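You operate a simulated robot arm through the tools that you are given. There is no shell and no other tool.

You run a simulated robot arm. Do the job below in one go: nothing can be reset, and whatever is moved stays where it is left.

JOB
Run a batch of 1 PCS in AUTO, then switch to MANUAL.
Fine: dial the pieces first, press RUN once and wait for DONE; leave the bottles on the belt.

Only the result counts: the job must be done as asked and must still hold three seconds after the hand-in. Knocking over, shifting, dropping, spilling or breaking anything else fails it.

ROBOT AND FRAMES
A 7-joint arm with a fingered hand, fixed in place. Base frame: the origin is on the floor under the middle of its stand, x ahead of it, y to its left, z up. Readings come in m, rad, newtons and seconds.
With the tool pointing down near the work surface it reaches from about 0.32 to 0.7 m from the base axis. Its first joint turns from -1.204 to 3.002 rad. Payload 3.4 kg.
Tool frame: the origin (TCP) lies between the finger pads and is the grasp point; the fingertips stand 0.025 m ahead of it; z points along the fingers, y is the line along which they close. The gripper opens to 0.088 m; its body begins 0.029 m behind the TCP. The gripper is a hand of 4 fingers: y runs from the thumb to the fingers, the wrist lies at [-0.013, -0.097, -0.162] in the tool frame, and closing takes about 1.5 s.
Orientation is told as [roll, pitch, yaw] about the base's x, y, z axes, in that order, counted from this pose: with the fingers straight down and the wrist toward the robot, the tool's x, y and z point along [0, 1, 0], [1, 0, 0] and [0, 0, -1] of the base frame.

CONTROLS
- The arm moves only by the tool send_rows. Its arguments are lists of equal length, an entry for each row: "xyz": the shift along the base's x, y, z in units of 100 mm (1.0 is 100 mm), a list of three; "delta_rot": the turn, a rotation vector about the base's x, y, z in units of 90 degrees (1.0 is 90 degrees), a list of three. In form: {"xyz": [[x, y, z], ...], "delta_rot": [[ax, ay, az], ...]}. A call has 1 to 20 rows; each row is the pose to reach, as a shift and turn from the pose commanded when the call began. "jaw" is the opening, from 0 (shut) to 1 (fully open), set as the call begins (left out, the last holds). A call with a number of a shift or a turn outside -1 to 1 is refused whole. Each row takes 0.2 s and may step no farther than 0.05 m and 0.15 rad from the row before; otherwise, or with a gripper value out of range, the whole call is refused. A pose out of reach is approached as far as the arm can. The call stops where the force on the tool passes 40 N (or 10 N more than at its start, if that is more) or the arm is blocked; 0.2 s more then pass. The fingers move at their own pace (about 0.108 m/s each) and stop on an object; they squeeze with about 24 N. The grip force told is the motor's: it shows also when the fingers shut on nothing. Time passes only in rows, and 0.2 s behind the last, so rows that repeat a pose let the fingers close. The reply holds the time, the measured pose of the TCP, the force on the tool along the base axes, the opening and the grip force, in the units named above and with some noise, with the torque about the TCP (base axes, N m) and any sound that the robot's microphone picked up.
- Cameras (640 x 400 px; columns grow to the right, rows downward): "scene" is fixed at [0.0583, -0.6447, 2.0132]; the picture's right is [0.75, -0.66, 0.00], its down [-0.36, -0.41, -0.84] and it looks along [0.56, 0.63, -0.54] (base axes); focal length 333 px, centre (320, 200). "wrist" rides on the gripper at [0.064, -0.083, -0.098] in the tool frame; the picture's right is [-0.62, 0.37, -0.69], its down [-0.71, -0.63, 0.30] and it looks along [-0.32, 0.68, 0.65] (tool axes); focal length 265 px, centre (320, 200). There is no depth. A picture from a camera that has moved, and an enlarged one, comes with that camera's place and axes in the base frame and with its lens. The place of the scene camera against the robot may be out by one fixed shift of up to 0.012 m in any direction.
- snapshot(camera): a new picture of that camera. No time passes.
- raise_lower(by): slides the trunk up (or, below 0, down) by that many m; the arm rides with it, the base frame stays. It gives what a move gives, with no picture.
- finger_targets(index, middle, ring, thumb_bend, thumb_turn): sets how far each is bent, from 0 (flat) to 1 (curled in); at 0.3 the hand is open as for a grip, at 0.7 the pads meet at the TCP. One left out holds its place. A second passes; each finger stops where it meets its share of the squeeze, and holds until it gets a number again. A gripper value or a shape takes the hand back. It gives what a move gives, with no picture; readings hold the bend of each and the force on the fingers (four entries, about 0 where the hand has none), thumb and palm. thumb_turn goes from beside the hand (0) to across from the fingers (1), as for a grip.
- preshape(shape): the hand has 4 fingers and takes this shape, open, in about a second: jaw (thumb against the fingers, like two jaws); tri (thumb and two fingers); tip (a fingertip pinch); poke (one finger out to press); point (the index stretched); flat (the hand flat); cup (the hand cupped); fist (a fist). The gripper value then closes the fingers along that shape, each until it touches; the sizes above hold for jaw. It gives what a move gives, with no picture.
- enlarge(camera, box): a new picture of the part [left, top, right, bottom] of that camera's present view, enlarged. No time passes.
- finish_job(): hands the job in; it is judged then, once.

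Places have to be worked out from the pictures, the camera data and where the tool is seen. Open the gripper and draw the arm clear of the work before you hand the job in, unless the task says otherwise.

The tools are called after "Request:" as name(argument=value, ...) on one line, values as JSON. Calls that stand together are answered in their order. send_rows: Moves the arm, as the interface text tells. Its arguments: {"type":"object","properties":{"xyz":{"type":"array","items":{"type":"array","items":{"type":"number"}}},"delta_rot":{"type":"array","items":{"type":"array","items":{"type":"number"}}},"jaw":{"type":"number"}},"required":["xyz","delta_rot"]} The other tools are called the same way: raise_lower (by) moves the trunk up or down; preshape (shape) gives the hand a shape; finger_targets (index, middle, ring, thumb_bend, thumb_turn) moves the fingers one by one; snapshot (camera) takes a picture; enlarge (camera, box) takes an enlarged picture of a part of a camera's view; finish_job () hands the job in.

At the start:

```text
time_s: 0.0
position: [0.3881, -0.0299, 1.5319]
orientation: [0.001, -0.002, 0.0]
ft_force: [0.1, -0.3, -0.1]
wrist_torque: [0.01, -0.02, 0.0]
opening: 0.0875
gripper_force: 0.1
shape: jaw
bend: [0.3, 0.3, 0.3, 0.3, 0.98]
finger forces: [0.1, 0.0, 0.0, 0.0, 0.0, 0.1]
trunk travel left (down, up): [-0.801, 0.039]
```

scene: 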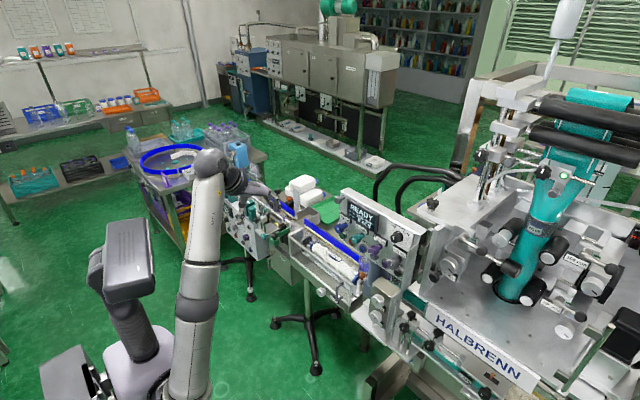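
wrist: 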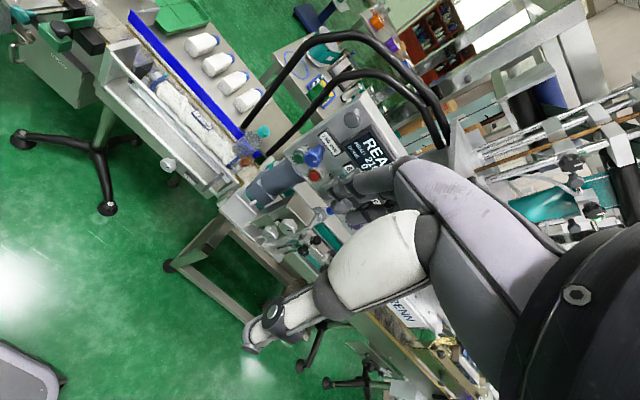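

The first pictures show a machine with a READY display and a panel of knobs and buttons to the right of a conveyor. I'll enlarge the control panel area in both cameras to read the labels.

Request:
enlarge(camera="scene", box=[270, 170, 450, 300])

Request:
enlarge(camera="wrist", box=[200, 60, 440, 260])

Request:
enlarge(camera="scene", box=[330, 180, 430, 260])

```text
3.08 times, centred on (360, 235) of scene
camera zoom: at [0.0583, -0.6447, 2.0132], right [0.75, -0.66, 0.0], down [-0.36, -0.41, -0.84], along [0.56, 0.63, -0.54], focal length 1023 px, centre (197, 92)
```

zoom: 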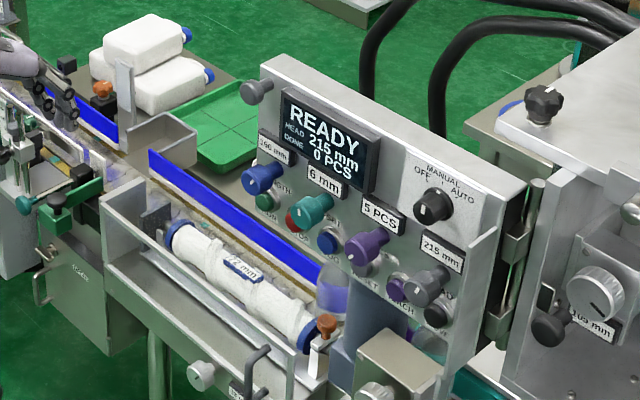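

```text
2.00 times, centred on (320, 160) of wrist
camera zoom: at [0.3044, 0.036, 1.6326], right [0.37, -0.62, 0.69], down [-0.63, -0.71, -0.31], along [0.68, -0.32, -0.65], focal length 531 px, centre (320, 280)
```

zoom: 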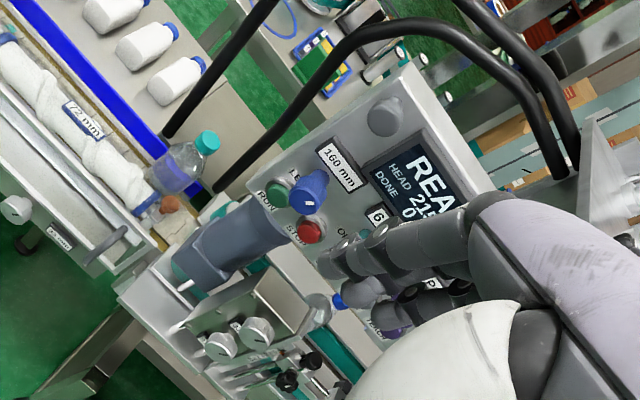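

```text
5.00 times, centred on (380, 220) of scene
camera zoom: at [0.0583, -0.6447, 2.0132], right [0.75, -0.66, 0.0], down [-0.36, -0.41, -0.84], along [0.56, 0.63, -0.54], focal length 1663 px, centre (20, 100)
```

zoom: 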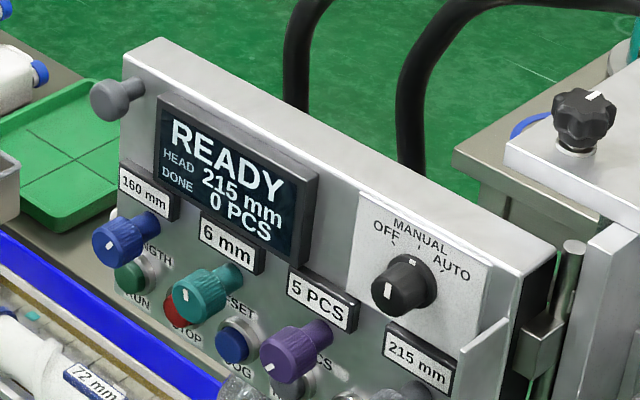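

The panel faces the robot at roughly x≈0.69, with RUN (green) near y≈-0.04, z≈1.30 and the other controls spaced towards -y. I'll slide the arm toward -y at the same height, well in front of the panel, to get a clearer wrist view.

Request:
send_rows(xyz=[[0, -0.3, 0], [0, -0.6, 0], [0, -0.9, 0], [0, -1.0, 0]], delta_rot=[[0, 0, 0], [0, 0, 0], [0, 0, 0], [0, 0, 0]])

Request:
snapshot(camera="wrist")

Request:
snapshot(camera="scene")

```text
time_s: 1.0
position: [0.3872, -0.1286, 1.5338]
orientation: [0.001, -0.001, 0.001]
ft_force: [-0.1, 0.5, 0.6]
wrist_torque: [0.01, 0.01, 0.02]
opening: 0.0876
gripper_force: 0.0
shape: jaw
bend: [0.3, 0.3, 0.3, 0.3, 0.98]
finger forces: [0.1, 0.0, 0.0, 0.0, 0.0, 0.0]
trunk travel left (down, up): [-0.801, 0.039]
```

```text
taken
camera wrist: at [0.3033, -0.063, 1.6325], right [0.37, -0.62, 0.69], down [-0.63, -0.71, -0.31], along [0.68, -0.32, -0.65], focal length 265 px, centre (320, 200)
```

wrist: 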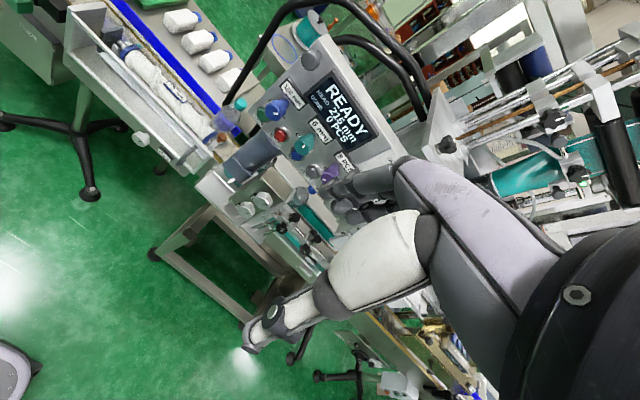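

```text
taken
```

scene: 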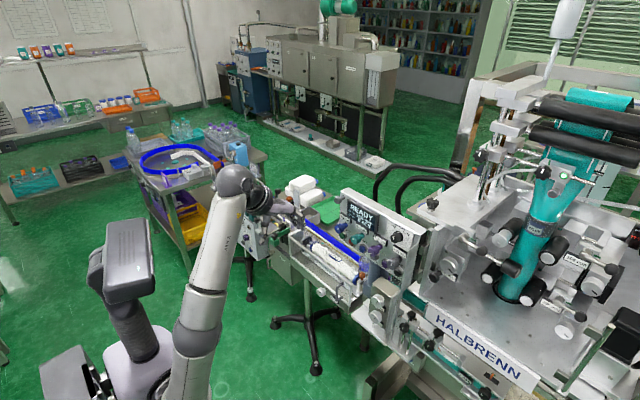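

The panel is emerging from behind the fingers in the wrist view. I'll continue another 0.1 m in -y.

Request:
send_rows(xyz=[[0, -0.3, 0], [0, -0.6, 0], [0, -0.9, 0], [0, -1.0, 0]], delta_rot=[[0, 0, 0], [0, 0, 0], [0, 0, 0], [0, 0, 0]])

Request:
enlarge(camera="wrist", box=[200, 20, 400, 180])

Request:
enlarge(camera="scene", box=[340, 190, 420, 290])

```text
time_s: 2.0
position: [0.3851, -0.2298, 1.5336]
orientation: [0.001, -0.002, 0.0]
ft_force: [-0.7, 0.6, 0.4]
wrist_torque: [-0.02, -0.01, -0.02]
opening: 0.0878
gripper_force: 0.1
shape: jaw
bend: [0.3, 0.3, 0.3, 0.3, 0.98]
finger forces: [0.0, 0.1, 0.0, 0.0, 0.0, 0.0]
trunk travel left (down, up): [-0.801, 0.039]
```

```text
2.50 times, centred on (300, 100) of wrist
camera zoom: at [0.3034, -0.1639, 1.6328], right [0.37, -0.62, 0.69], down [-0.63, -0.71, -0.3], along [0.68, -0.32, -0.65], focal length 664 px, centre (370, 450)
```

zoom: 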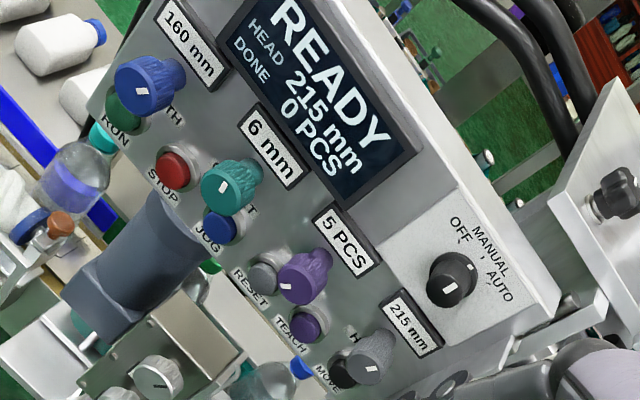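

```text
4.00 times, centred on (380, 240) of scene
camera zoom: at [0.0583, -0.6447, 2.0132], right [0.75, -0.66, 0.0], down [-0.36, -0.41, -0.84], along [0.56, 0.63, -0.54], focal length 1330 px, centre (80, 40)
```

zoom: 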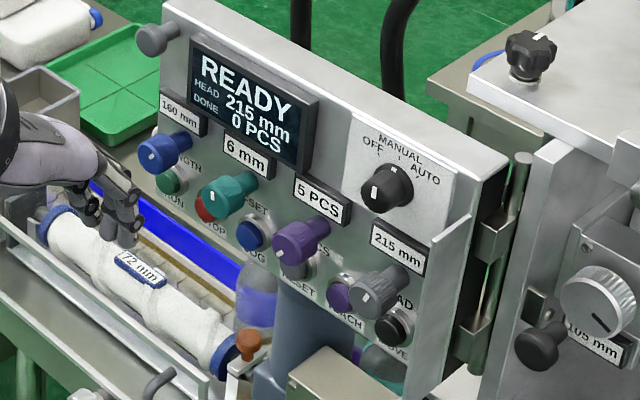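

All controls are now readable: PCS is the purple knob (5 PCS), and the mode selector is at the right. I'll zoom in on the selector to see its present setting.

Request:
enlarge(camera="wrist", box=[310, 80, 374, 120])

Request:
enlarge(camera="scene", box=[380, 218, 412, 244])

Request:
enlarge(camera="wrist", box=[250, 90, 330, 150])

Request:
snapshot(camera="scene")

Request:
snapshot(camera="wrist")

```text
10.00 times, centred on (342, 100) of wrist
camera zoom: at [0.3034, -0.1639, 1.6328], right [0.37, -0.62, 0.69], down [-0.63, -0.71, -0.3], along [0.68, -0.32, -0.65], focal length 2654 px, centre (100, 1200)
```

zoom: 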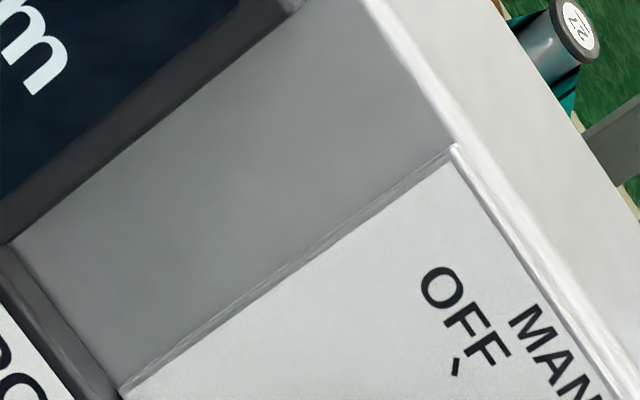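

```text
15.38 times, centred on (396, 231) of scene
camera zoom: at [0.0583, -0.6447, 2.0132], right [0.75, -0.66, 0.0], down [-0.36, -0.41, -0.84], along [0.56, 0.63, -0.54], focal length 5117 px, centre (-849, -277)
```

zoom: 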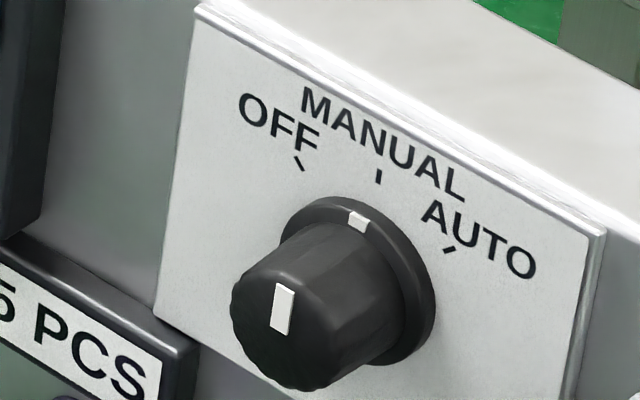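

```text
6.67 times, centred on (290, 120) of wrist
camera zoom: at [0.3034, -0.1639, 1.6328], right [0.37, -0.62, 0.69], down [-0.63, -0.71, -0.3], along [0.68, -0.32, -0.65], focal length 1769 px, centre (520, 733)
```

zoom: 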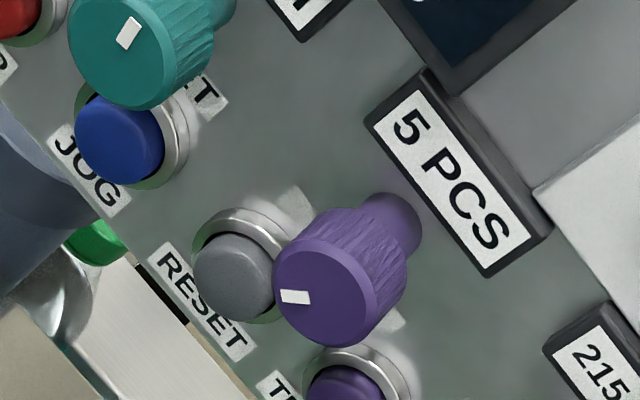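

```text
taken
```

scene: 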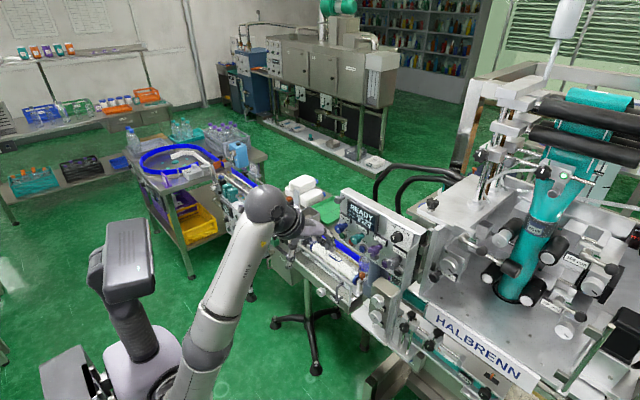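

```text
taken
camera wrist: at [0.3034, -0.1639, 1.6328], right [0.37, -0.62, 0.69], down [-0.63, -0.71, -0.3], along [0.68, -0.32, -0.65], focal length 265 px, centre (320, 200)
```

wrist: 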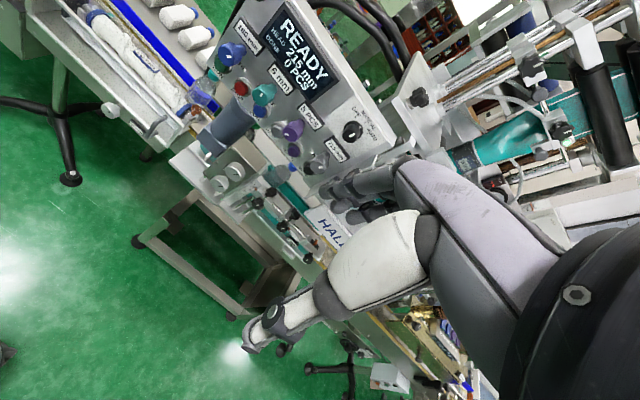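

The selector's mark points straight up at MANUAL now, and the PCS readout shows 5. From the wrist views I place the knobs' front faces at x≈0.656, z≈1.35 (LENGTH y≈-0.055, PCS y≈-0.198) and RUN at about (0.69, -0.043, 1.298). I'll pitch the hand so the fingers point forward, while moving to a free spot in front of the panel.

Request:
send_rows(xyz=[[0.08, 0, -0.08], [0.17, 0, -0.17], [0.25, 0, -0.25], [0.33, 0, -0.33], [0.42, 0, -0.42], [0.5, 0, -0.5]], delta_rot=[[0, -0.083, 0], [0, -0.167, 0], [0, -0.25, 0], [0, -0.333, 0], [0, -0.417, 0], [0, -0.5, 0]])

Request:
snapshot(camera="wrist")

Request:
snapshot(camera="scene")

```text
time_s: 3.4
position: [0.4384, -0.2293, 1.4827]
orientation: [0.001, -0.79, 0.001]
ft_force: [-0.3, 0.3, 0.4]
wrist_torque: [-0.02, -0.02, 0.0]
opening: 0.0878
gripper_force: 0.1
shape: jaw
bend: [0.3, 0.3, 0.3, 0.3, 0.98]
finger forces: [0.0, 0.1, 0.1, 0.0, 0.0, 0.0]
trunk travel left (down, up): [-0.801, 0.039]
```

```text
taken
camera wrist: at [0.3094, -0.1648, 1.4953], right [-0.23, -0.62, 0.75], down [-0.23, -0.71, -0.66], along [0.95, -0.32, 0.02], focal length 265 px, centre (320, 200)
```

wrist: 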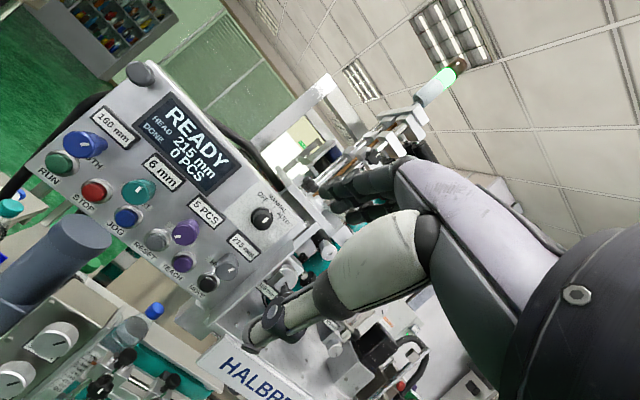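

```text
taken
```

scene: 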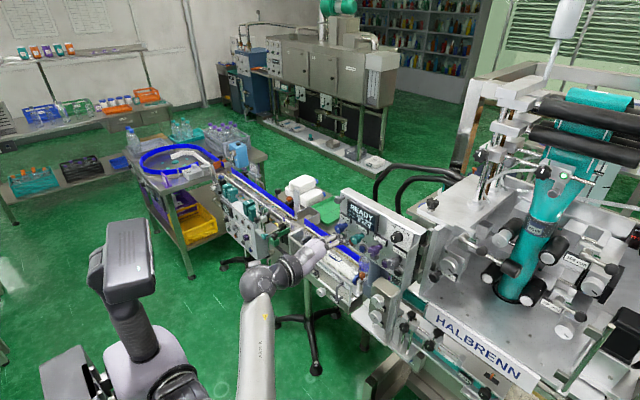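

This gives a nearly frontal, unobstructed view of the panel; the grey post below-left lies lower and behind the panel plane. I'll enlarge the panel to measure knob and button positions.

Request:
enlarge(camera="wrist", box=[30, 50, 190, 150])

Request:
enlarge(camera="wrist", box=[110, 190, 270, 290])

Request:
enlarge(camera="wrist", box=[180, 170, 340, 270])

Request:
enlarge(camera="wrist", box=[40, 110, 200, 210])

```text
4.00 times, centred on (110, 100) of wrist
camera zoom: at [0.3094, -0.1648, 1.4953], right [-0.23, -0.62, 0.75], down [-0.23, -0.71, -0.66], along [0.95, -0.32, 0.02], focal length 1062 px, centre (1160, 600)
```

zoom: 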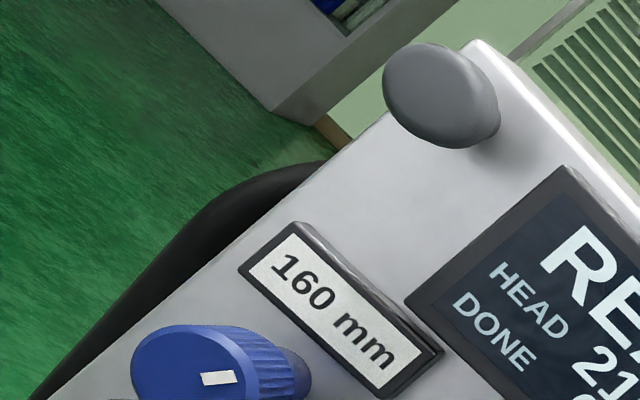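

```text
4.00 times, centred on (190, 240) of wrist
camera zoom: at [0.3094, -0.1648, 1.4953], right [-0.23, -0.62, 0.75], down [-0.23, -0.71, -0.66], along [0.95, -0.32, 0.02], focal length 1062 px, centre (840, 40)
```

zoom: 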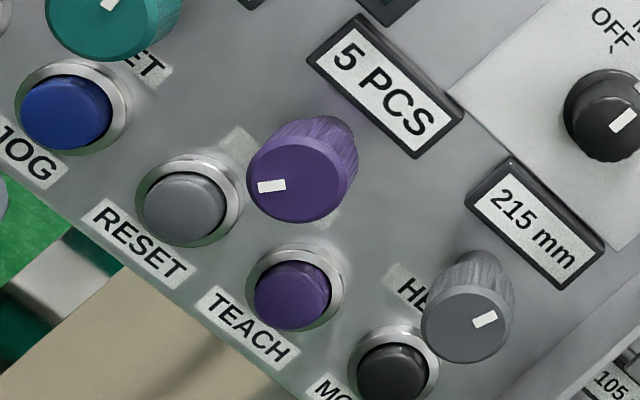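

```text
4.00 times, centred on (260, 220) of wrist
camera zoom: at [0.3094, -0.1648, 1.4953], right [-0.23, -0.62, 0.75], down [-0.23, -0.71, -0.66], along [0.95, -0.32, 0.02], focal length 1062 px, centre (560, 120)
```

zoom: 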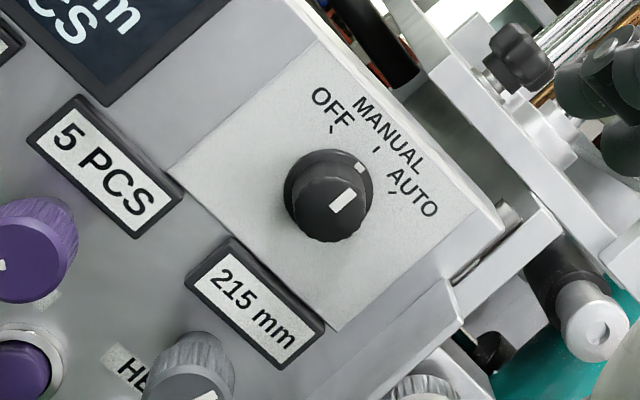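

```text
4.00 times, centred on (120, 160) of wrist
camera zoom: at [0.3094, -0.1648, 1.4953], right [-0.23, -0.62, 0.75], down [-0.23, -0.71, -0.66], along [0.95, -0.32, 0.02], focal length 1062 px, centre (1120, 360)
```

zoom: 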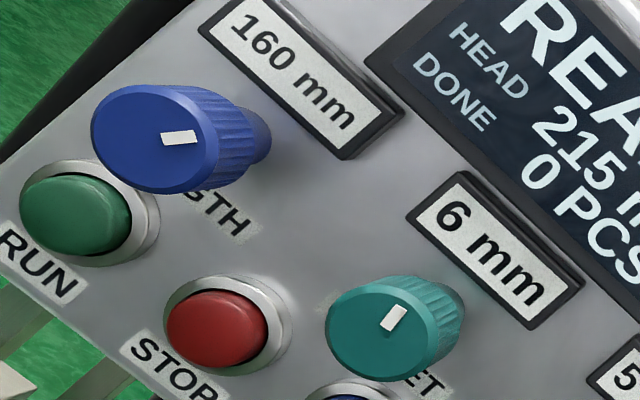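

Triangulating gives the PCS knob face at about (0.657, -0.197, 1.344), about 31 mm across, RUN at (0.688, -0.043, 1.299) and the selector near (0.675, -0.256, 1.42). I'll finish pitching the hand to point the fingers straight at the panel, still well in front of it.

Request:
send_rows(xyz=[[0.06, 0.05, -0.13], [0.12, 0.1, -0.26], [0.18, 0.16, -0.4], [0.24, 0.2, -0.53], [0.3, 0.26, -0.66], [0.35, 0.32, -0.8]], delta_rot=[[0, -0.083, 0], [0, -0.167, 0], [0, -0.25, 0], [0, -0.333, 0], [0, -0.417, 0], [0, -0.5, 0]])

Request:
snapshot(camera="wrist")

Request:
snapshot(camera="scene")

```text
time_s: 4.8
position: [0.4648, -0.2065, 1.4227]
orientation: [0.001, -1.374, -0.002]
ft_force: [-0.7, 0.2, -1.4]
wrist_torque: [-0.01, 0.01, -0.03]
opening: 0.0879
gripper_force: 0.0
shape: jaw
bend: [0.3, 0.3, 0.3, 0.3, 0.98]
finger forces: [0.1, 0.0, 0.0, 0.1, 0.0, 0.0]
out of reach, approached as far as the arm can: row 5, 6
trunk travel left (down, up): [-0.801, 0.039]
```

```text
taken
camera wrist: at [0.3523, -0.1412, 1.3616], right [-0.61, -0.62, 0.5], down [0.18, -0.71, -0.68], along [0.77, -0.32, 0.54], focal length 265 px, centre (320, 200)
```

wrist: 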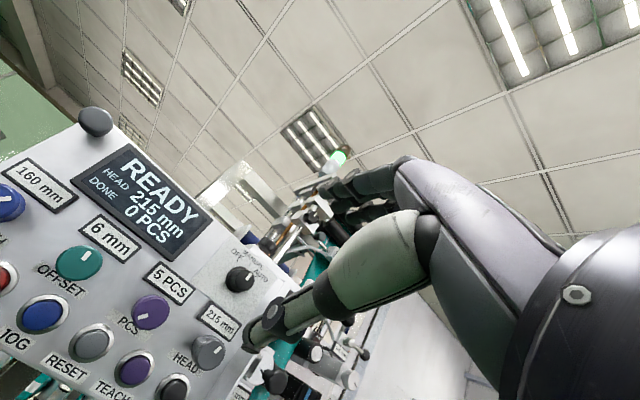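

```text
taken
```

scene: 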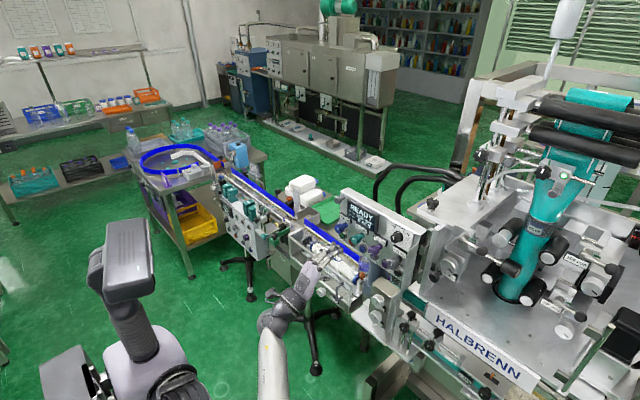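

The last bit of pitch (and height) ran out of reach, so the forearm posture is the limit. The space below the hand at x<0.55 is free (everything I can locate there sits at x>0.65), so I'll lower the trunk 0.2 m so the forearm slopes up toward the panel.

Request:
raise_lower(by=-0.2)

Request:
snapshot(camera="scene")

Request:
snapshot(camera="wrist")

```text
time_s: 7.0
position: [0.4644, -0.2071, 1.2236]
orientation: [-0.001, -1.375, 0.0]
ft_force: [0.2, 1.0, 0.5]
wrist_torque: [0.02, 0.03, -0.01]
opening: 0.0877
gripper_force: 0.0
shape: jaw
bend: [0.3, 0.3, 0.3, 0.3, 0.98]
finger forces: [0.1, 0.0, 0.0, 0.1, 0.1, 0.1]
trunk travel left (down, up): [-0.601, 0.239]
```

```text
taken
```

scene: 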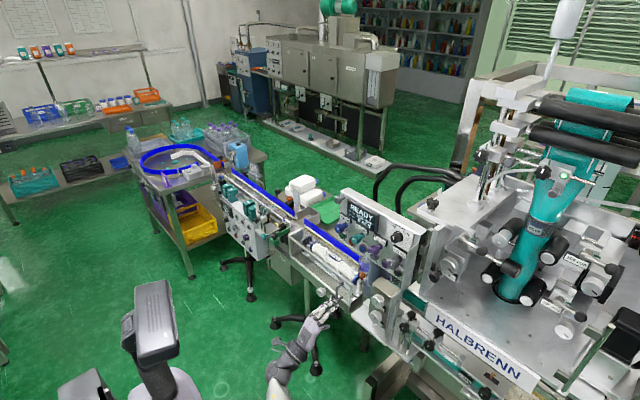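

```text
taken
camera wrist: at [0.3523, -0.1411, 1.162], right [-0.61, -0.62, 0.5], down [0.18, -0.71, -0.68], along [0.77, -0.32, 0.54], focal length 265 px, centre (320, 200)
```

wrist: 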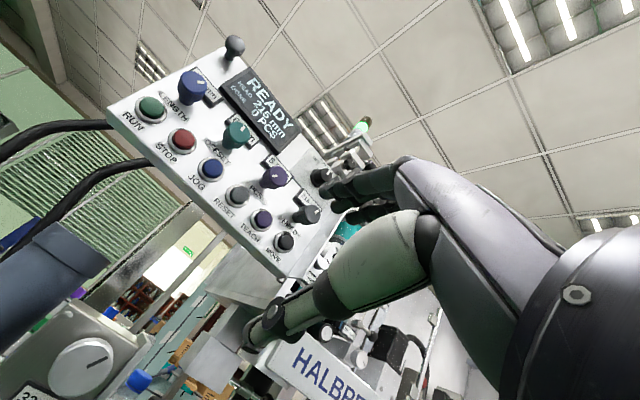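

The trunk is lower and the view is clear. I'll raise the TCP 0.1 m and complete the remaining ~0.2 rad of pitch so the fingers are level.

Request:
send_rows(xyz=[[0.05, 0, 0.3], [0.1, 0, 0.6], [0.15, 0, 0.9], [0.2, 0, 1.0]], delta_rot=[[0, -0.03, 0], [0, -0.06, 0], [0, -0.09, 0], [0, -0.125, 0]])

Request:
snapshot(camera="scene")

Request:
snapshot(camera="wrist")

```text
time_s: 8.0
position: [0.4801, -0.2051, 1.3132]
orientation: [0.003, -1.519, -0.002]
ft_force: [0.4, 0.6, 0.4]
wrist_torque: [-0.01, -0.03, 0.01]
opening: 0.0878
gripper_force: 0.1
shape: jaw
bend: [0.3, 0.3, 0.3, 0.3, 0.98]
finger forces: [0.1, 0.0, 0.1, 0.0, 0.1, 0.0]
out of reach, approached as far as the arm can: row 4
trunk travel left (down, up): [-0.601, 0.239]
```

```text
taken
```

scene: 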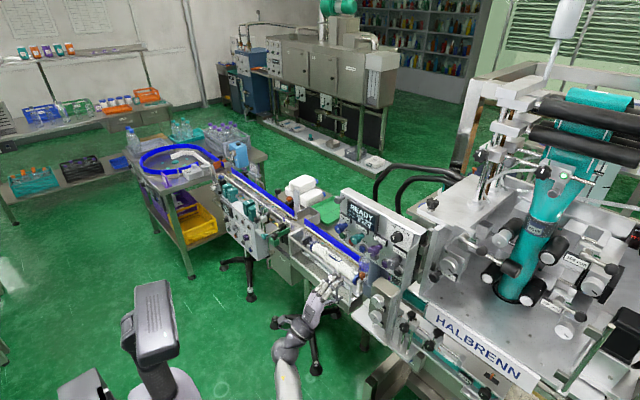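

```text
taken
camera wrist: at [0.3782, -0.1405, 1.2368], right [-0.67, -0.62, 0.4], down [0.27, -0.71, -0.65], along [0.69, -0.32, 0.65], focal length 265 px, centre (320, 200)
```

wrist: 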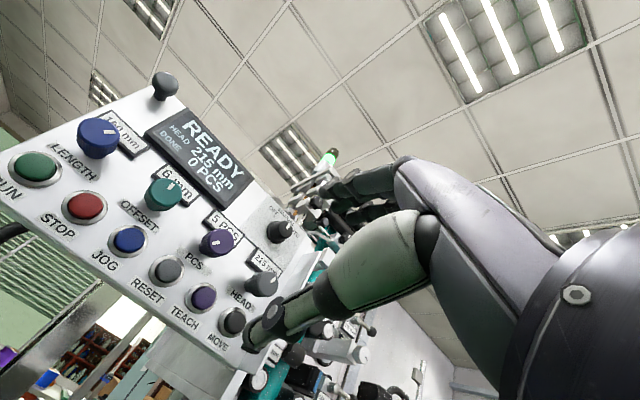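

Pitch is now -1.52, nearly level, and still a little limited at this position. I'll lower the trunk another 0.1 m, then move up and forward.

Request:
raise_lower(by=-0.1)

Request:
send_rows(xyz=[[0.1, 0, 0.3], [0.2, 0, 0.6], [0.3, 0, 0.9], [0.4, 0, 1.0], [0.5, 0, 1.0]], delta_rot=[[0, -0.01, 0], [0, -0.015, 0], [0, -0.02, 0], [0, -0.03, 0], [0, -0.033, 0]])

Request:
snapshot(camera="wrist")

```text
time_s: 9.3
position: [0.4812, -0.2053, 1.2134]
orientation: [0.004, -1.517, -0.004]
ft_force: [-0.5, 0.4, -1.1]
wrist_torque: [0.04, 0.0, -0.01]
opening: 0.0877
gripper_force: 0.0
shape: jaw
bend: [0.3, 0.3, 0.3, 0.3, 0.98]
finger forces: [0.0, 0.0, 0.0, 0.1, 0.0, 0.0]
trunk travel left (down, up): [-0.501, 0.339]
```

```text
time_s: 10.5
position: [0.5307, -0.2061, 1.3127]
orientation: [0.108, -1.567, -0.108]
ft_force: [0.6, 0.3, 0.2]
wrist_torque: [0.0, 0.03, 0.02]
opening: 0.0876
gripper_force: 0.1
shape: jaw
bend: [0.3, 0.3, 0.3, 0.3, 0.98]
finger forces: [0.0, 0.0, 0.0, 0.0, 0.0, 0.0]
trunk travel left (down, up): [-0.501, 0.339]
```

```text
taken
camera wrist: at [0.433, -0.1404, 1.2313], right [-0.69, -0.62, 0.37], down [0.3, -0.71, -0.63], along [0.65, -0.32, 0.68], focal length 265 px, centre (320, 200)
```

wrist: 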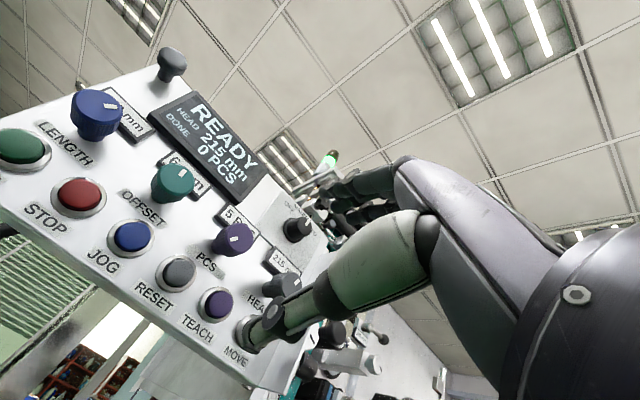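

The fingers are now level, pointing at the panel at TCP (0.531, -0.206, 1.313). I'll try the fingertip-pinch shape here in free space to see how slim the hand becomes.

Request:
preshape(shape="tip")

Request:
snapshot(camera="wrist")

Request:
enlarge(camera="scene", box=[280, 220, 420, 320])

```text
time_s: 11.4
position: [0.5305, -0.2059, 1.3124]
orientation: [0.142, -1.568, -0.141]
ft_force: [0.3, 0.3, -0.5]
wrist_torque: [0.02, 0.0, -0.04]
opening: 0.088
gripper_force: 0.0
shape: tip
bend: [0.3, 0.98, 0.99, 0.3, 0.98]
finger forces: [0.0, 0.1, 0.0, 0.0, 0.0, 0.0]
trunk travel left (down, up): [-0.501, 0.339]
```

```text
taken
camera wrist: at [0.4327, -0.1403, 1.231], right [-0.69, -0.62, 0.37], down [0.3, -0.71, -0.63], along [0.66, -0.32, 0.68], focal length 265 px, centre (320, 200)
```

wrist: 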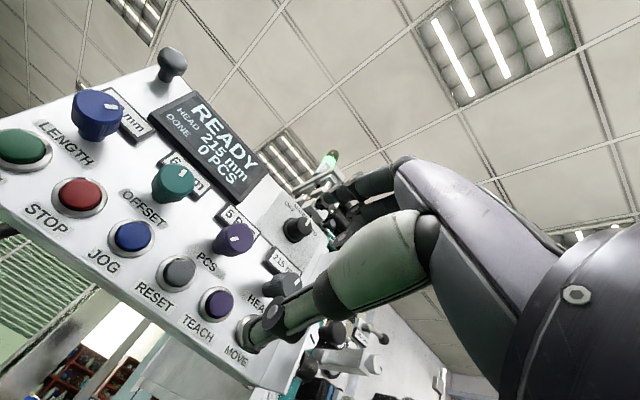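

```text
4.00 times, centred on (350, 270) of scene
camera zoom: at [0.0583, -0.6447, 2.0132], right [0.75, -0.66, 0.0], down [-0.36, -0.41, -0.84], along [0.56, 0.63, -0.54], focal length 1330 px, centre (200, -80)
```

zoom: 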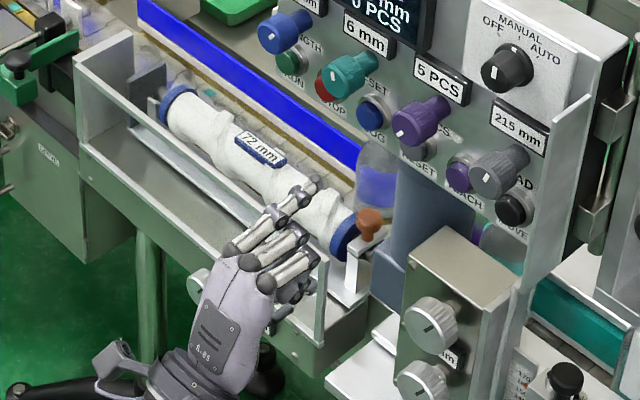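

In this shape the index stays out on the +y side while middle and ring curl. I'll switch back to the jaw shape and half close it, to compare how finger spread fits around the 31 mm knob.

Request:
preshape(shape="jaw")

Request:
send_rows(xyz=[[0, 0, 0], [0, 0, 0], [0, 0, 0], [0, 0, 0]], delta_rot=[[0, 0, 0], [0, 0, 0], [0, 0, 0], [0, 0, 0]], jaw=0.4)

Request:
snapshot(camera="wrist")

Request:
enlarge(camera="scene", box=[300, 240, 380, 300])

```text
time_s: 12.3
position: [0.5301, -0.2058, 1.3126]
orientation: [0.151, -1.569, -0.15]
ft_force: [-1.2, -0.1, -0.9]
wrist_torque: [0.02, 0.0, 0.01]
opening: 0.088
gripper_force: 0.1
shape: jaw
bend: [0.3, 0.3, 0.3, 0.3, 0.98]
finger forces: [0.0, 0.0, 0.1, 0.1, 0.0, 0.0]
trunk travel left (down, up): [-0.501, 0.339]
```

```text
time_s: 13.3
position: [0.5314, -0.2057, 1.3123]
orientation: [0.119, -1.568, -0.121]
ft_force: [0.0, 1.1, -0.1]
wrist_torque: [-0.04, -0.03, -0.04]
opening: 0.0358
gripper_force: 0.0
shape: jaw
bend: [0.74, 0.49, 0.45, 0.72, 1.0]
finger forces: [0.0, 0.1, 0.0, 0.0, 0.0, 0.0]
trunk travel left (down, up): [-0.501, 0.339]
```

```text
taken
camera wrist: at [0.4327, -0.1402, 1.2311], right [-0.69, -0.62, 0.37], down [0.3, -0.71, -0.63], along [0.66, -0.32, 0.68], focal length 265 px, centre (320, 200)
```

wrist: 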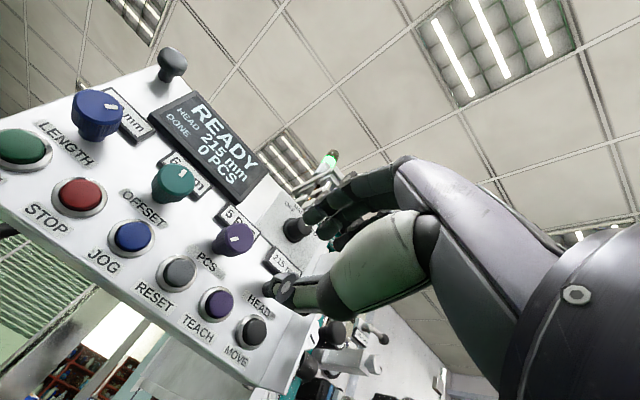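

```text
6.67 times, centred on (340, 270) of scene
camera zoom: at [0.0583, -0.6447, 2.0132], right [0.75, -0.66, 0.0], down [-0.36, -0.41, -0.84], along [0.56, 0.63, -0.54], focal length 2217 px, centre (187, -267)
```

zoom: 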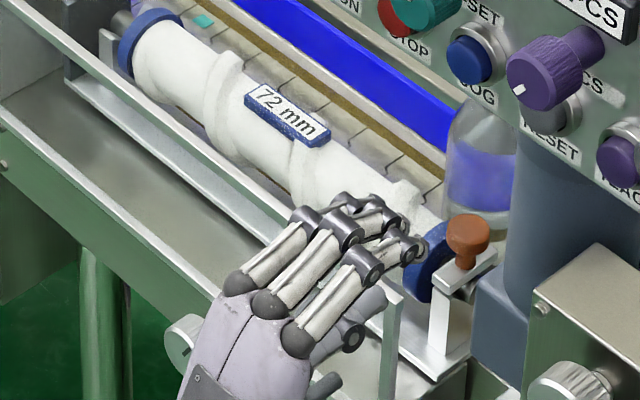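

In the jaw shape the three fingers span about 55 mm, which fits between the neighbouring knobs (nearest edges ~56 mm from the PCS knob's axis). I'll line the TCP up with the PCS knob axis at x≈0.58 and test how far the hand can twist about x.

Request:
send_rows(xyz=[[0.12, 0.04, 0.16], [0.25, 0.09, 0.32], [0.4, 0.09, 0.32], [0.4, 0.09, 0.32]], delta_rot=[[0, 0, 0], [0, 0, 0], [0, 0, 0], [0, 0, 0]], jaw=0.55)

Request:
send_rows(xyz=[[0, 0, 0], [0, 0, 0], [0, 0, 0], [0, 0, 0], [0, 0, 0], [0, 0, 0]], delta_rot=[[0.09, 0, 0], [0.18, 0, 0], [0.27, 0, 0], [0.36, 0, 0], [0.45, 0, 0], [0.54, 0, 0]])

Request:
snapshot(camera="wrist")

Request:
snapshot(camera="scene")

```text
time_s: 14.3
position: [0.5704, -0.1973, 1.3448]
orientation: [0.175, -1.568, -0.176]
ft_force: [-0.3, -0.6, 0.4]
wrist_torque: [0.02, 0.03, -0.01]
opening: 0.048
gripper_force: 0.0
shape: jaw
bend: [0.74, 0.43, 0.39, 0.67, 1.0]
finger forces: [0.0, 0.0, 0.0, 0.0, 0.0, 0.0]
trunk travel left (down, up): [-0.501, 0.339]
```

```text
time_s: 15.7
position: [0.5698, -0.1963, 1.3451]
orientation: [1.57, -0.721, -1.569]
ft_force: [-0.8, -1.7, 0.8]
wrist_torque: [-0.01, 0.0, -0.04]
opening: 0.0477
gripper_force: 0.1
shape: jaw
bend: [0.74, 0.43, 0.39, 0.67, 1.0]
finger forces: [0.0, 0.0, 0.0, 0.1, 0.1, 0.0]
trunk travel left (down, up): [-0.501, 0.339]
```

```text
taken
camera wrist: at [0.4721, -0.0898, 1.3399], right [-0.69, -0.69, -0.22], down [0.3, 0.0, -0.95], along [0.66, -0.73, 0.21], focal length 265 px, centre (320, 200)
```

wrist: 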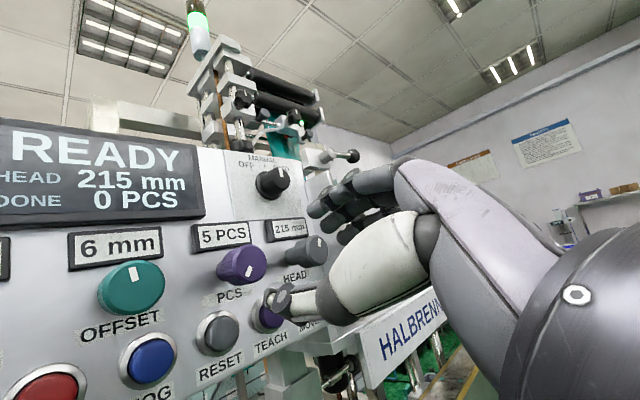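

```text
taken
```

scene: 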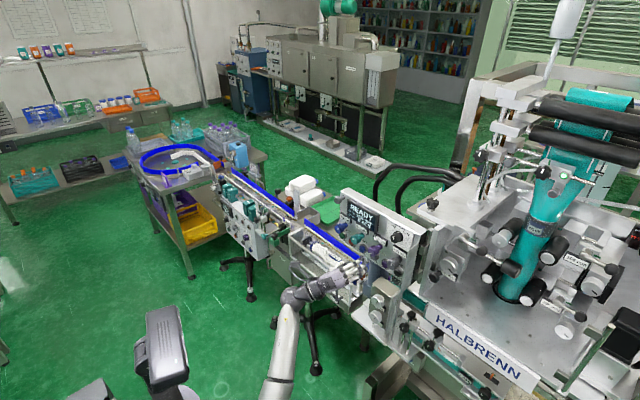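

The hand twists +48° freely and the wrist camera now has an excellent level view of the display and labels. I'll continue the twist toward +90° to get maximum counter-clockwise range for dialling down.

Request:
send_rows(xyz=[[0, 0, 0], [0, 0, 0], [0, 0, 0], [0, 0, 0], [0, 0, 0]], delta_rot=[[0.09, 0, 0], [0.18, 0, 0], [0.27, 0, 0], [0.36, 0, 0], [0.44, 0, 0]])

Request:
snapshot(camera="wrist")

Request:
enlarge(camera="scene", box=[320, 200, 430, 290])

```text
time_s: 16.9
position: [0.5711, -0.1959, 1.3462]
orientation: [1.573, -0.031, -1.57]
ft_force: [-0.1, 0.7, 0.7]
wrist_torque: [-0.01, 0.02, 0.01]
opening: 0.048
gripper_force: 0.0
shape: jaw
bend: [0.74, 0.43, 0.39, 0.67, 1.0]
finger forces: [0.1, 0.0, 0.0, 0.0, 0.0, 0.0]
trunk travel left (down, up): [-0.501, 0.339]
```

```text
taken
camera wrist: at [0.4722, -0.1101, 1.4083], right [-0.69, -0.39, -0.61], down [0.3, 0.61, -0.73], along [0.66, -0.69, -0.3], focal length 265 px, centre (320, 200)
```

wrist: 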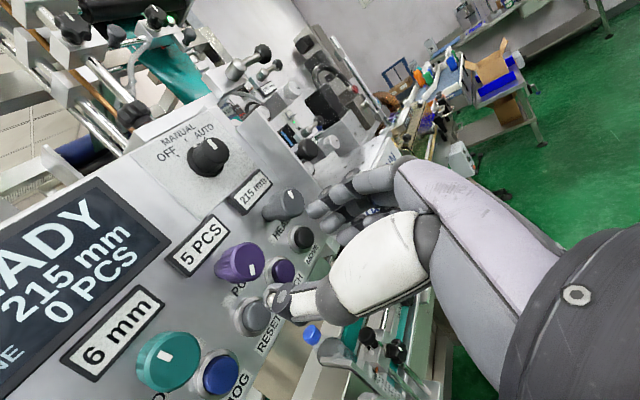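

```text
4.44 times, centred on (375, 245) of scene
camera zoom: at [0.0583, -0.6447, 2.0132], right [0.75, -0.66, 0.0], down [-0.36, -0.41, -0.84], along [0.56, 0.63, -0.54], focal length 1478 px, centre (76, 0)
```

zoom: 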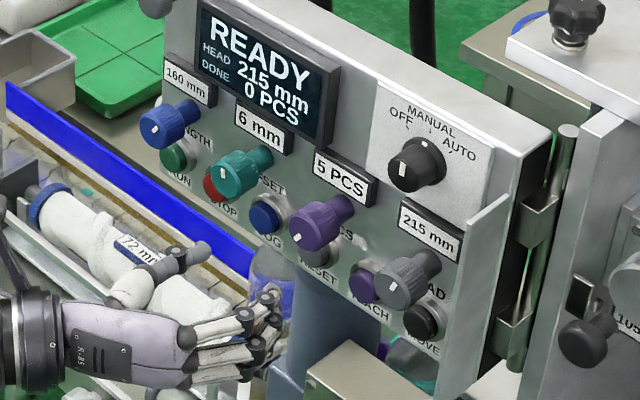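

Twist of +90° is reached: thumb on the left, fingers on the right. I'll enlarge the wrist view around the PCS knob to refine its position before closing in.

Request:
enlarge(camera="wrist", box=[180, 200, 340, 300])

Request:
enlarge(camera="wrist", box=[130, 110, 290, 210])

```text
4.00 times, centred on (260, 250) of wrist
camera zoom: at [0.4722, -0.1101, 1.4083], right [-0.69, -0.39, -0.61], down [0.3, 0.61, -0.73], along [0.66, -0.69, -0.3], focal length 1062 px, centre (560, 0)
```

zoom: 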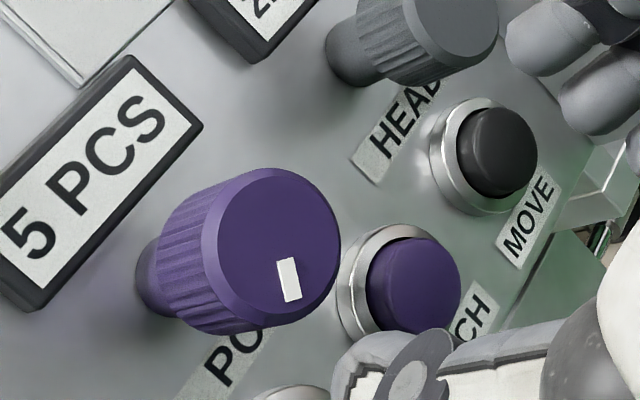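

```text
4.00 times, centred on (210, 160) of wrist
camera zoom: at [0.4722, -0.1101, 1.4083], right [-0.69, -0.39, -0.61], down [0.3, 0.61, -0.73], along [0.66, -0.69, -0.3], focal length 1062 px, centre (760, 360)
```

zoom: 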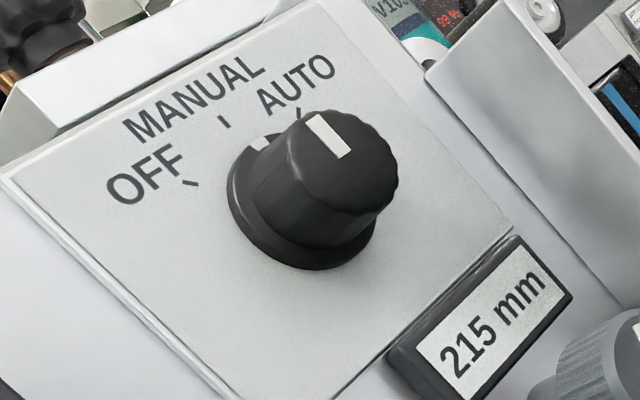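

The knob's face centre comes out at about (0.657, -0.198, 1.345), diameter ~29 mm. The reported index bend (0.74) is much more than middle/ring, so I'll look closely at the fingers before approaching.

Request:
enlarge(camera="wrist", box=[240, 150, 440, 275])

Request:
enlarge(camera="scene", box=[330, 245, 400, 290])

```text
3.20 times, centred on (340, 212) of wrist
camera zoom: at [0.4722, -0.1101, 1.4083], right [-0.69, -0.39, -0.61], down [0.3, 0.61, -0.73], along [0.66, -0.69, -0.3], focal length 849 px, centre (256, 160)
```

zoom: 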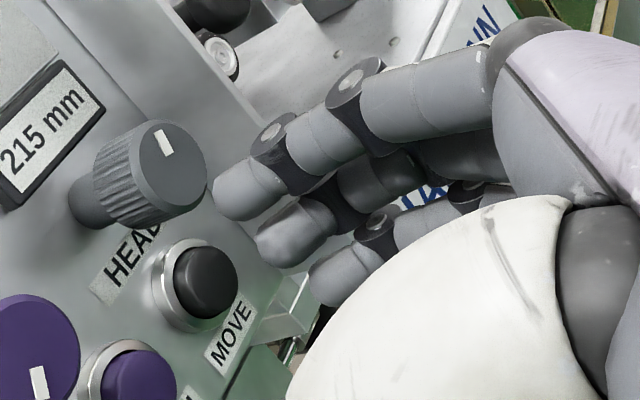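

```text
8.89 times, centred on (365, 268) of scene
camera zoom: at [0.0583, -0.6447, 2.0132], right [0.75, -0.66, 0.0], down [-0.36, -0.41, -0.84], along [0.56, 0.63, -0.54], focal length 2956 px, centre (-80, -400)
```

zoom: 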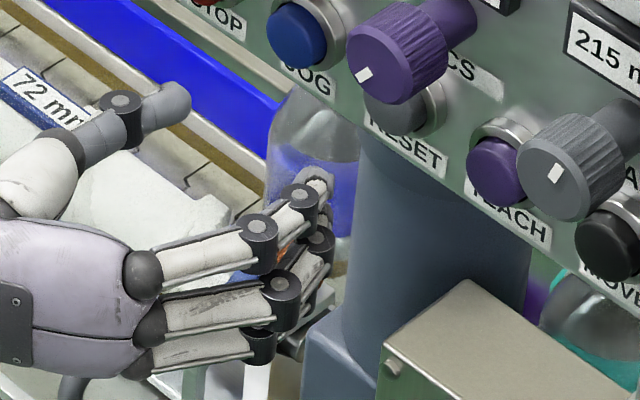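

The thumb tip (≈27 mm ahead, +31 mm in y) and the fingertips (≈25 mm ahead, -30 mm in y) straddle the TCP symmetrically, so the knob will fit between them. I'll advance slowly in x to TCP x≈0.650, putting about 18 mm of fingertip beside the knob while staying short of the buttons.

Request:
send_rows(xyz=[[0.15, -0.02, -0.01], [0.3, -0.02, -0.01], [0.45, -0.02, -0.01], [0.6, -0.02, -0.01], [0.7, -0.02, -0.01], [0.79, -0.02, -0.01]], delta_rot=[[0, 0, 0], [0, 0, 0], [0, 0, 0], [0, 0, 0], [0, 0, 0], [0, 0, 0]])

Request:
snapshot(camera="wrist")

Request:
enlarge(camera="scene", box=[330, 195, 420, 275])

```text
time_s: 18.3
position: [0.6102, -0.2037, 1.3215]
orientation: [1.571, -0.03, -1.568]
ft_force: [0.1, 0.3, -0.4]
wrist_torque: [0.0, 0.0, -0.02]
opening: 0.0481
gripper_force: 0.0
shape: jaw
bend: [0.74, 0.43, 0.39, 0.67, 1.0]
finger forces: [0.0, 0.1, 0.0, 0.1, 0.0, 0.0]
out of reach, approached as far as the arm can: row 2, 3, 4, 5, 6
trunk travel left (down, up): [-0.501, 0.339]
```

```text
taken
camera wrist: at [0.5116, -0.1176, 1.3854], right [-0.69, -0.39, -0.61], down [0.3, 0.61, -0.73], along [0.66, -0.69, -0.3], focal length 265 px, centre (320, 200)
```

wrist: 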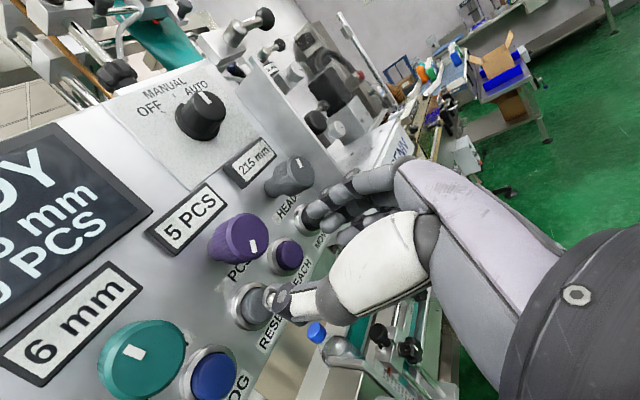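

```text
5.00 times, centred on (375, 235) of scene
camera zoom: at [0.0583, -0.6447, 2.0132], right [0.75, -0.66, 0.0], down [-0.36, -0.41, -0.84], along [0.56, 0.63, -0.54], focal length 1663 px, centre (45, 25)
```

zoom: 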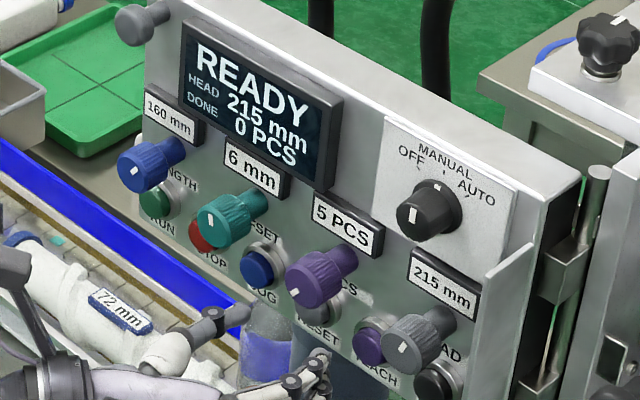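

The arm ran out of reach at x≈0.61 and sagged to z≈1.32 — the shoulder is now too low. I'll back off in x, raise the trunk 0.15 m, and re-approach from there.

Request:
send_rows(xyz=[[-0.2, 0, 0], [-0.4, 0, 0], [-0.6, 0, 0], [-0.8, 0, 0]], delta_rot=[[0, 0, 0], [0, 0, 0], [0, 0, 0], [0, 0, 0]])

Request:
raise_lower(by=0.15)

Request:
send_rows(xyz=[[0, 0.02, -0.3], [0.1, 0.04, -0.6], [0.2, 0.06, -0.9], [0.3, 0.06, -1.0]], delta_rot=[[0, 0, 0], [0, 0, 0], [0, 0, 0], [0, 0, 0]])

```text
time_s: 19.3
position: [0.5303, -0.2049, 1.3236]
orientation: [1.573, -0.03, -1.568]
ft_force: [-0.8, -0.1, 0.1]
wrist_torque: [-0.02, -0.02, 0.0]
opening: 0.0479
gripper_force: 0.1
shape: jaw
bend: [0.74, 0.43, 0.39, 0.67, 1.0]
finger forces: [0.0, 0.0, 0.1, 0.1, 0.0, 0.0]
trunk travel left (down, up): [-0.501, 0.339]
```

```text
time_s: 21.1
position: [0.5303, -0.203, 1.474]
orientation: [1.571, -0.03, -1.57]
ft_force: [-0.2, -0.5, -0.2]
wrist_torque: [0.04, 0.0, -0.01]
opening: 0.048
gripper_force: 0.1
shape: jaw
bend: [0.74, 0.43, 0.39, 0.67, 1.0]
finger forces: [0.1, 0.0, 0.0, 0.1, 0.1, 0.0]
trunk travel left (down, up): [-0.651, 0.189]
```

```text
time_s: 22.1
position: [0.5604, -0.1997, 1.3738]
orientation: [1.57, -0.031, -1.569]
ft_force: [-0.1, -0.1, 0.2]
wrist_torque: [0.02, -0.02, -0.01]
opening: 0.0481
gripper_force: 0.1
shape: jaw
bend: [0.74, 0.43, 0.39, 0.67, 1.0]
finger forces: [0.1, 0.1, 0.0, 0.0, 0.0, 0.1]
trunk travel left (down, up): [-0.651, 0.189]
```

The arm follows fully here. I'll align with the knob axis (y -0.198, z 1.345) and advance to x≈0.61 to check that the reach is fine now.

Request:
send_rows(xyz=[[0.1, 0.01, -0.15], [0.2, 0.02, -0.29], [0.35, 0.02, -0.29], [0.5, 0.02, -0.29]], delta_rot=[[0, 0, 0], [0, 0, 0], [0, 0, 0], [0, 0, 0]])

Request:
snapshot(camera="wrist")

Request:
enlarge(camera="scene", box=[330, 195, 420, 275])

```text
time_s: 23.1
position: [0.6105, -0.1959, 1.3454]
orientation: [1.571, -0.032, -1.568]
ft_force: [0.2, 0.1, 0.3]
wrist_torque: [0.0, -0.05, 0.0]
opening: 0.0479
gripper_force: 0.1
shape: jaw
bend: [0.74, 0.43, 0.39, 0.67, 1.0]
finger forces: [0.2, 0.0, 0.1, 0.0, 0.0, 0.0]
trunk travel left (down, up): [-0.651, 0.189]
```

```text
taken
camera wrist: at [0.5127, -0.1093, 1.4078], right [-0.69, -0.39, -0.61], down [0.3, 0.61, -0.73], along [0.66, -0.69, -0.3], focal length 265 px, centre (320, 200)
```

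wrist: 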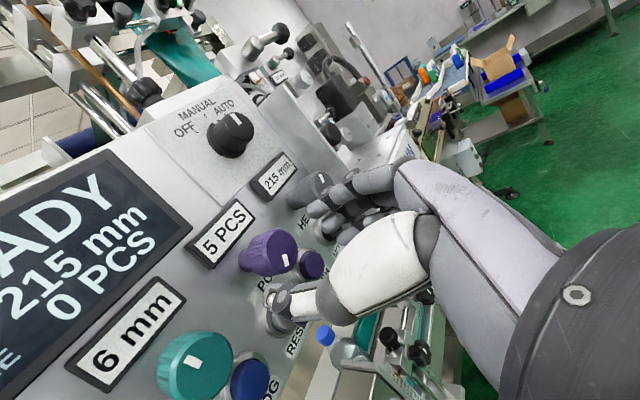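

```text
5.00 times, centred on (375, 235) of scene
camera zoom: at [0.0583, -0.6447, 2.0132], right [0.75, -0.66, 0.0], down [-0.36, -0.41, -0.84], along [0.56, 0.63, -0.54], focal length 1663 px, centre (45, 25)
```

zoom: 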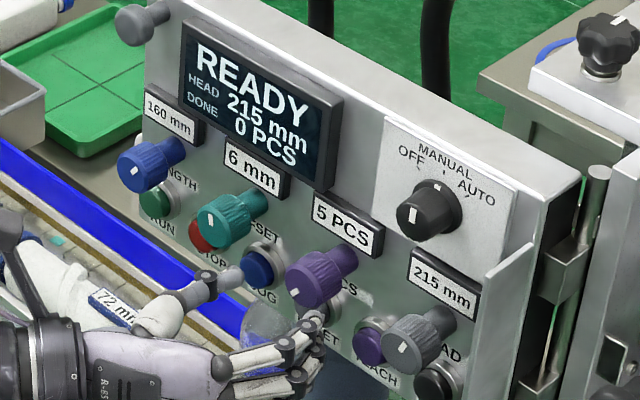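

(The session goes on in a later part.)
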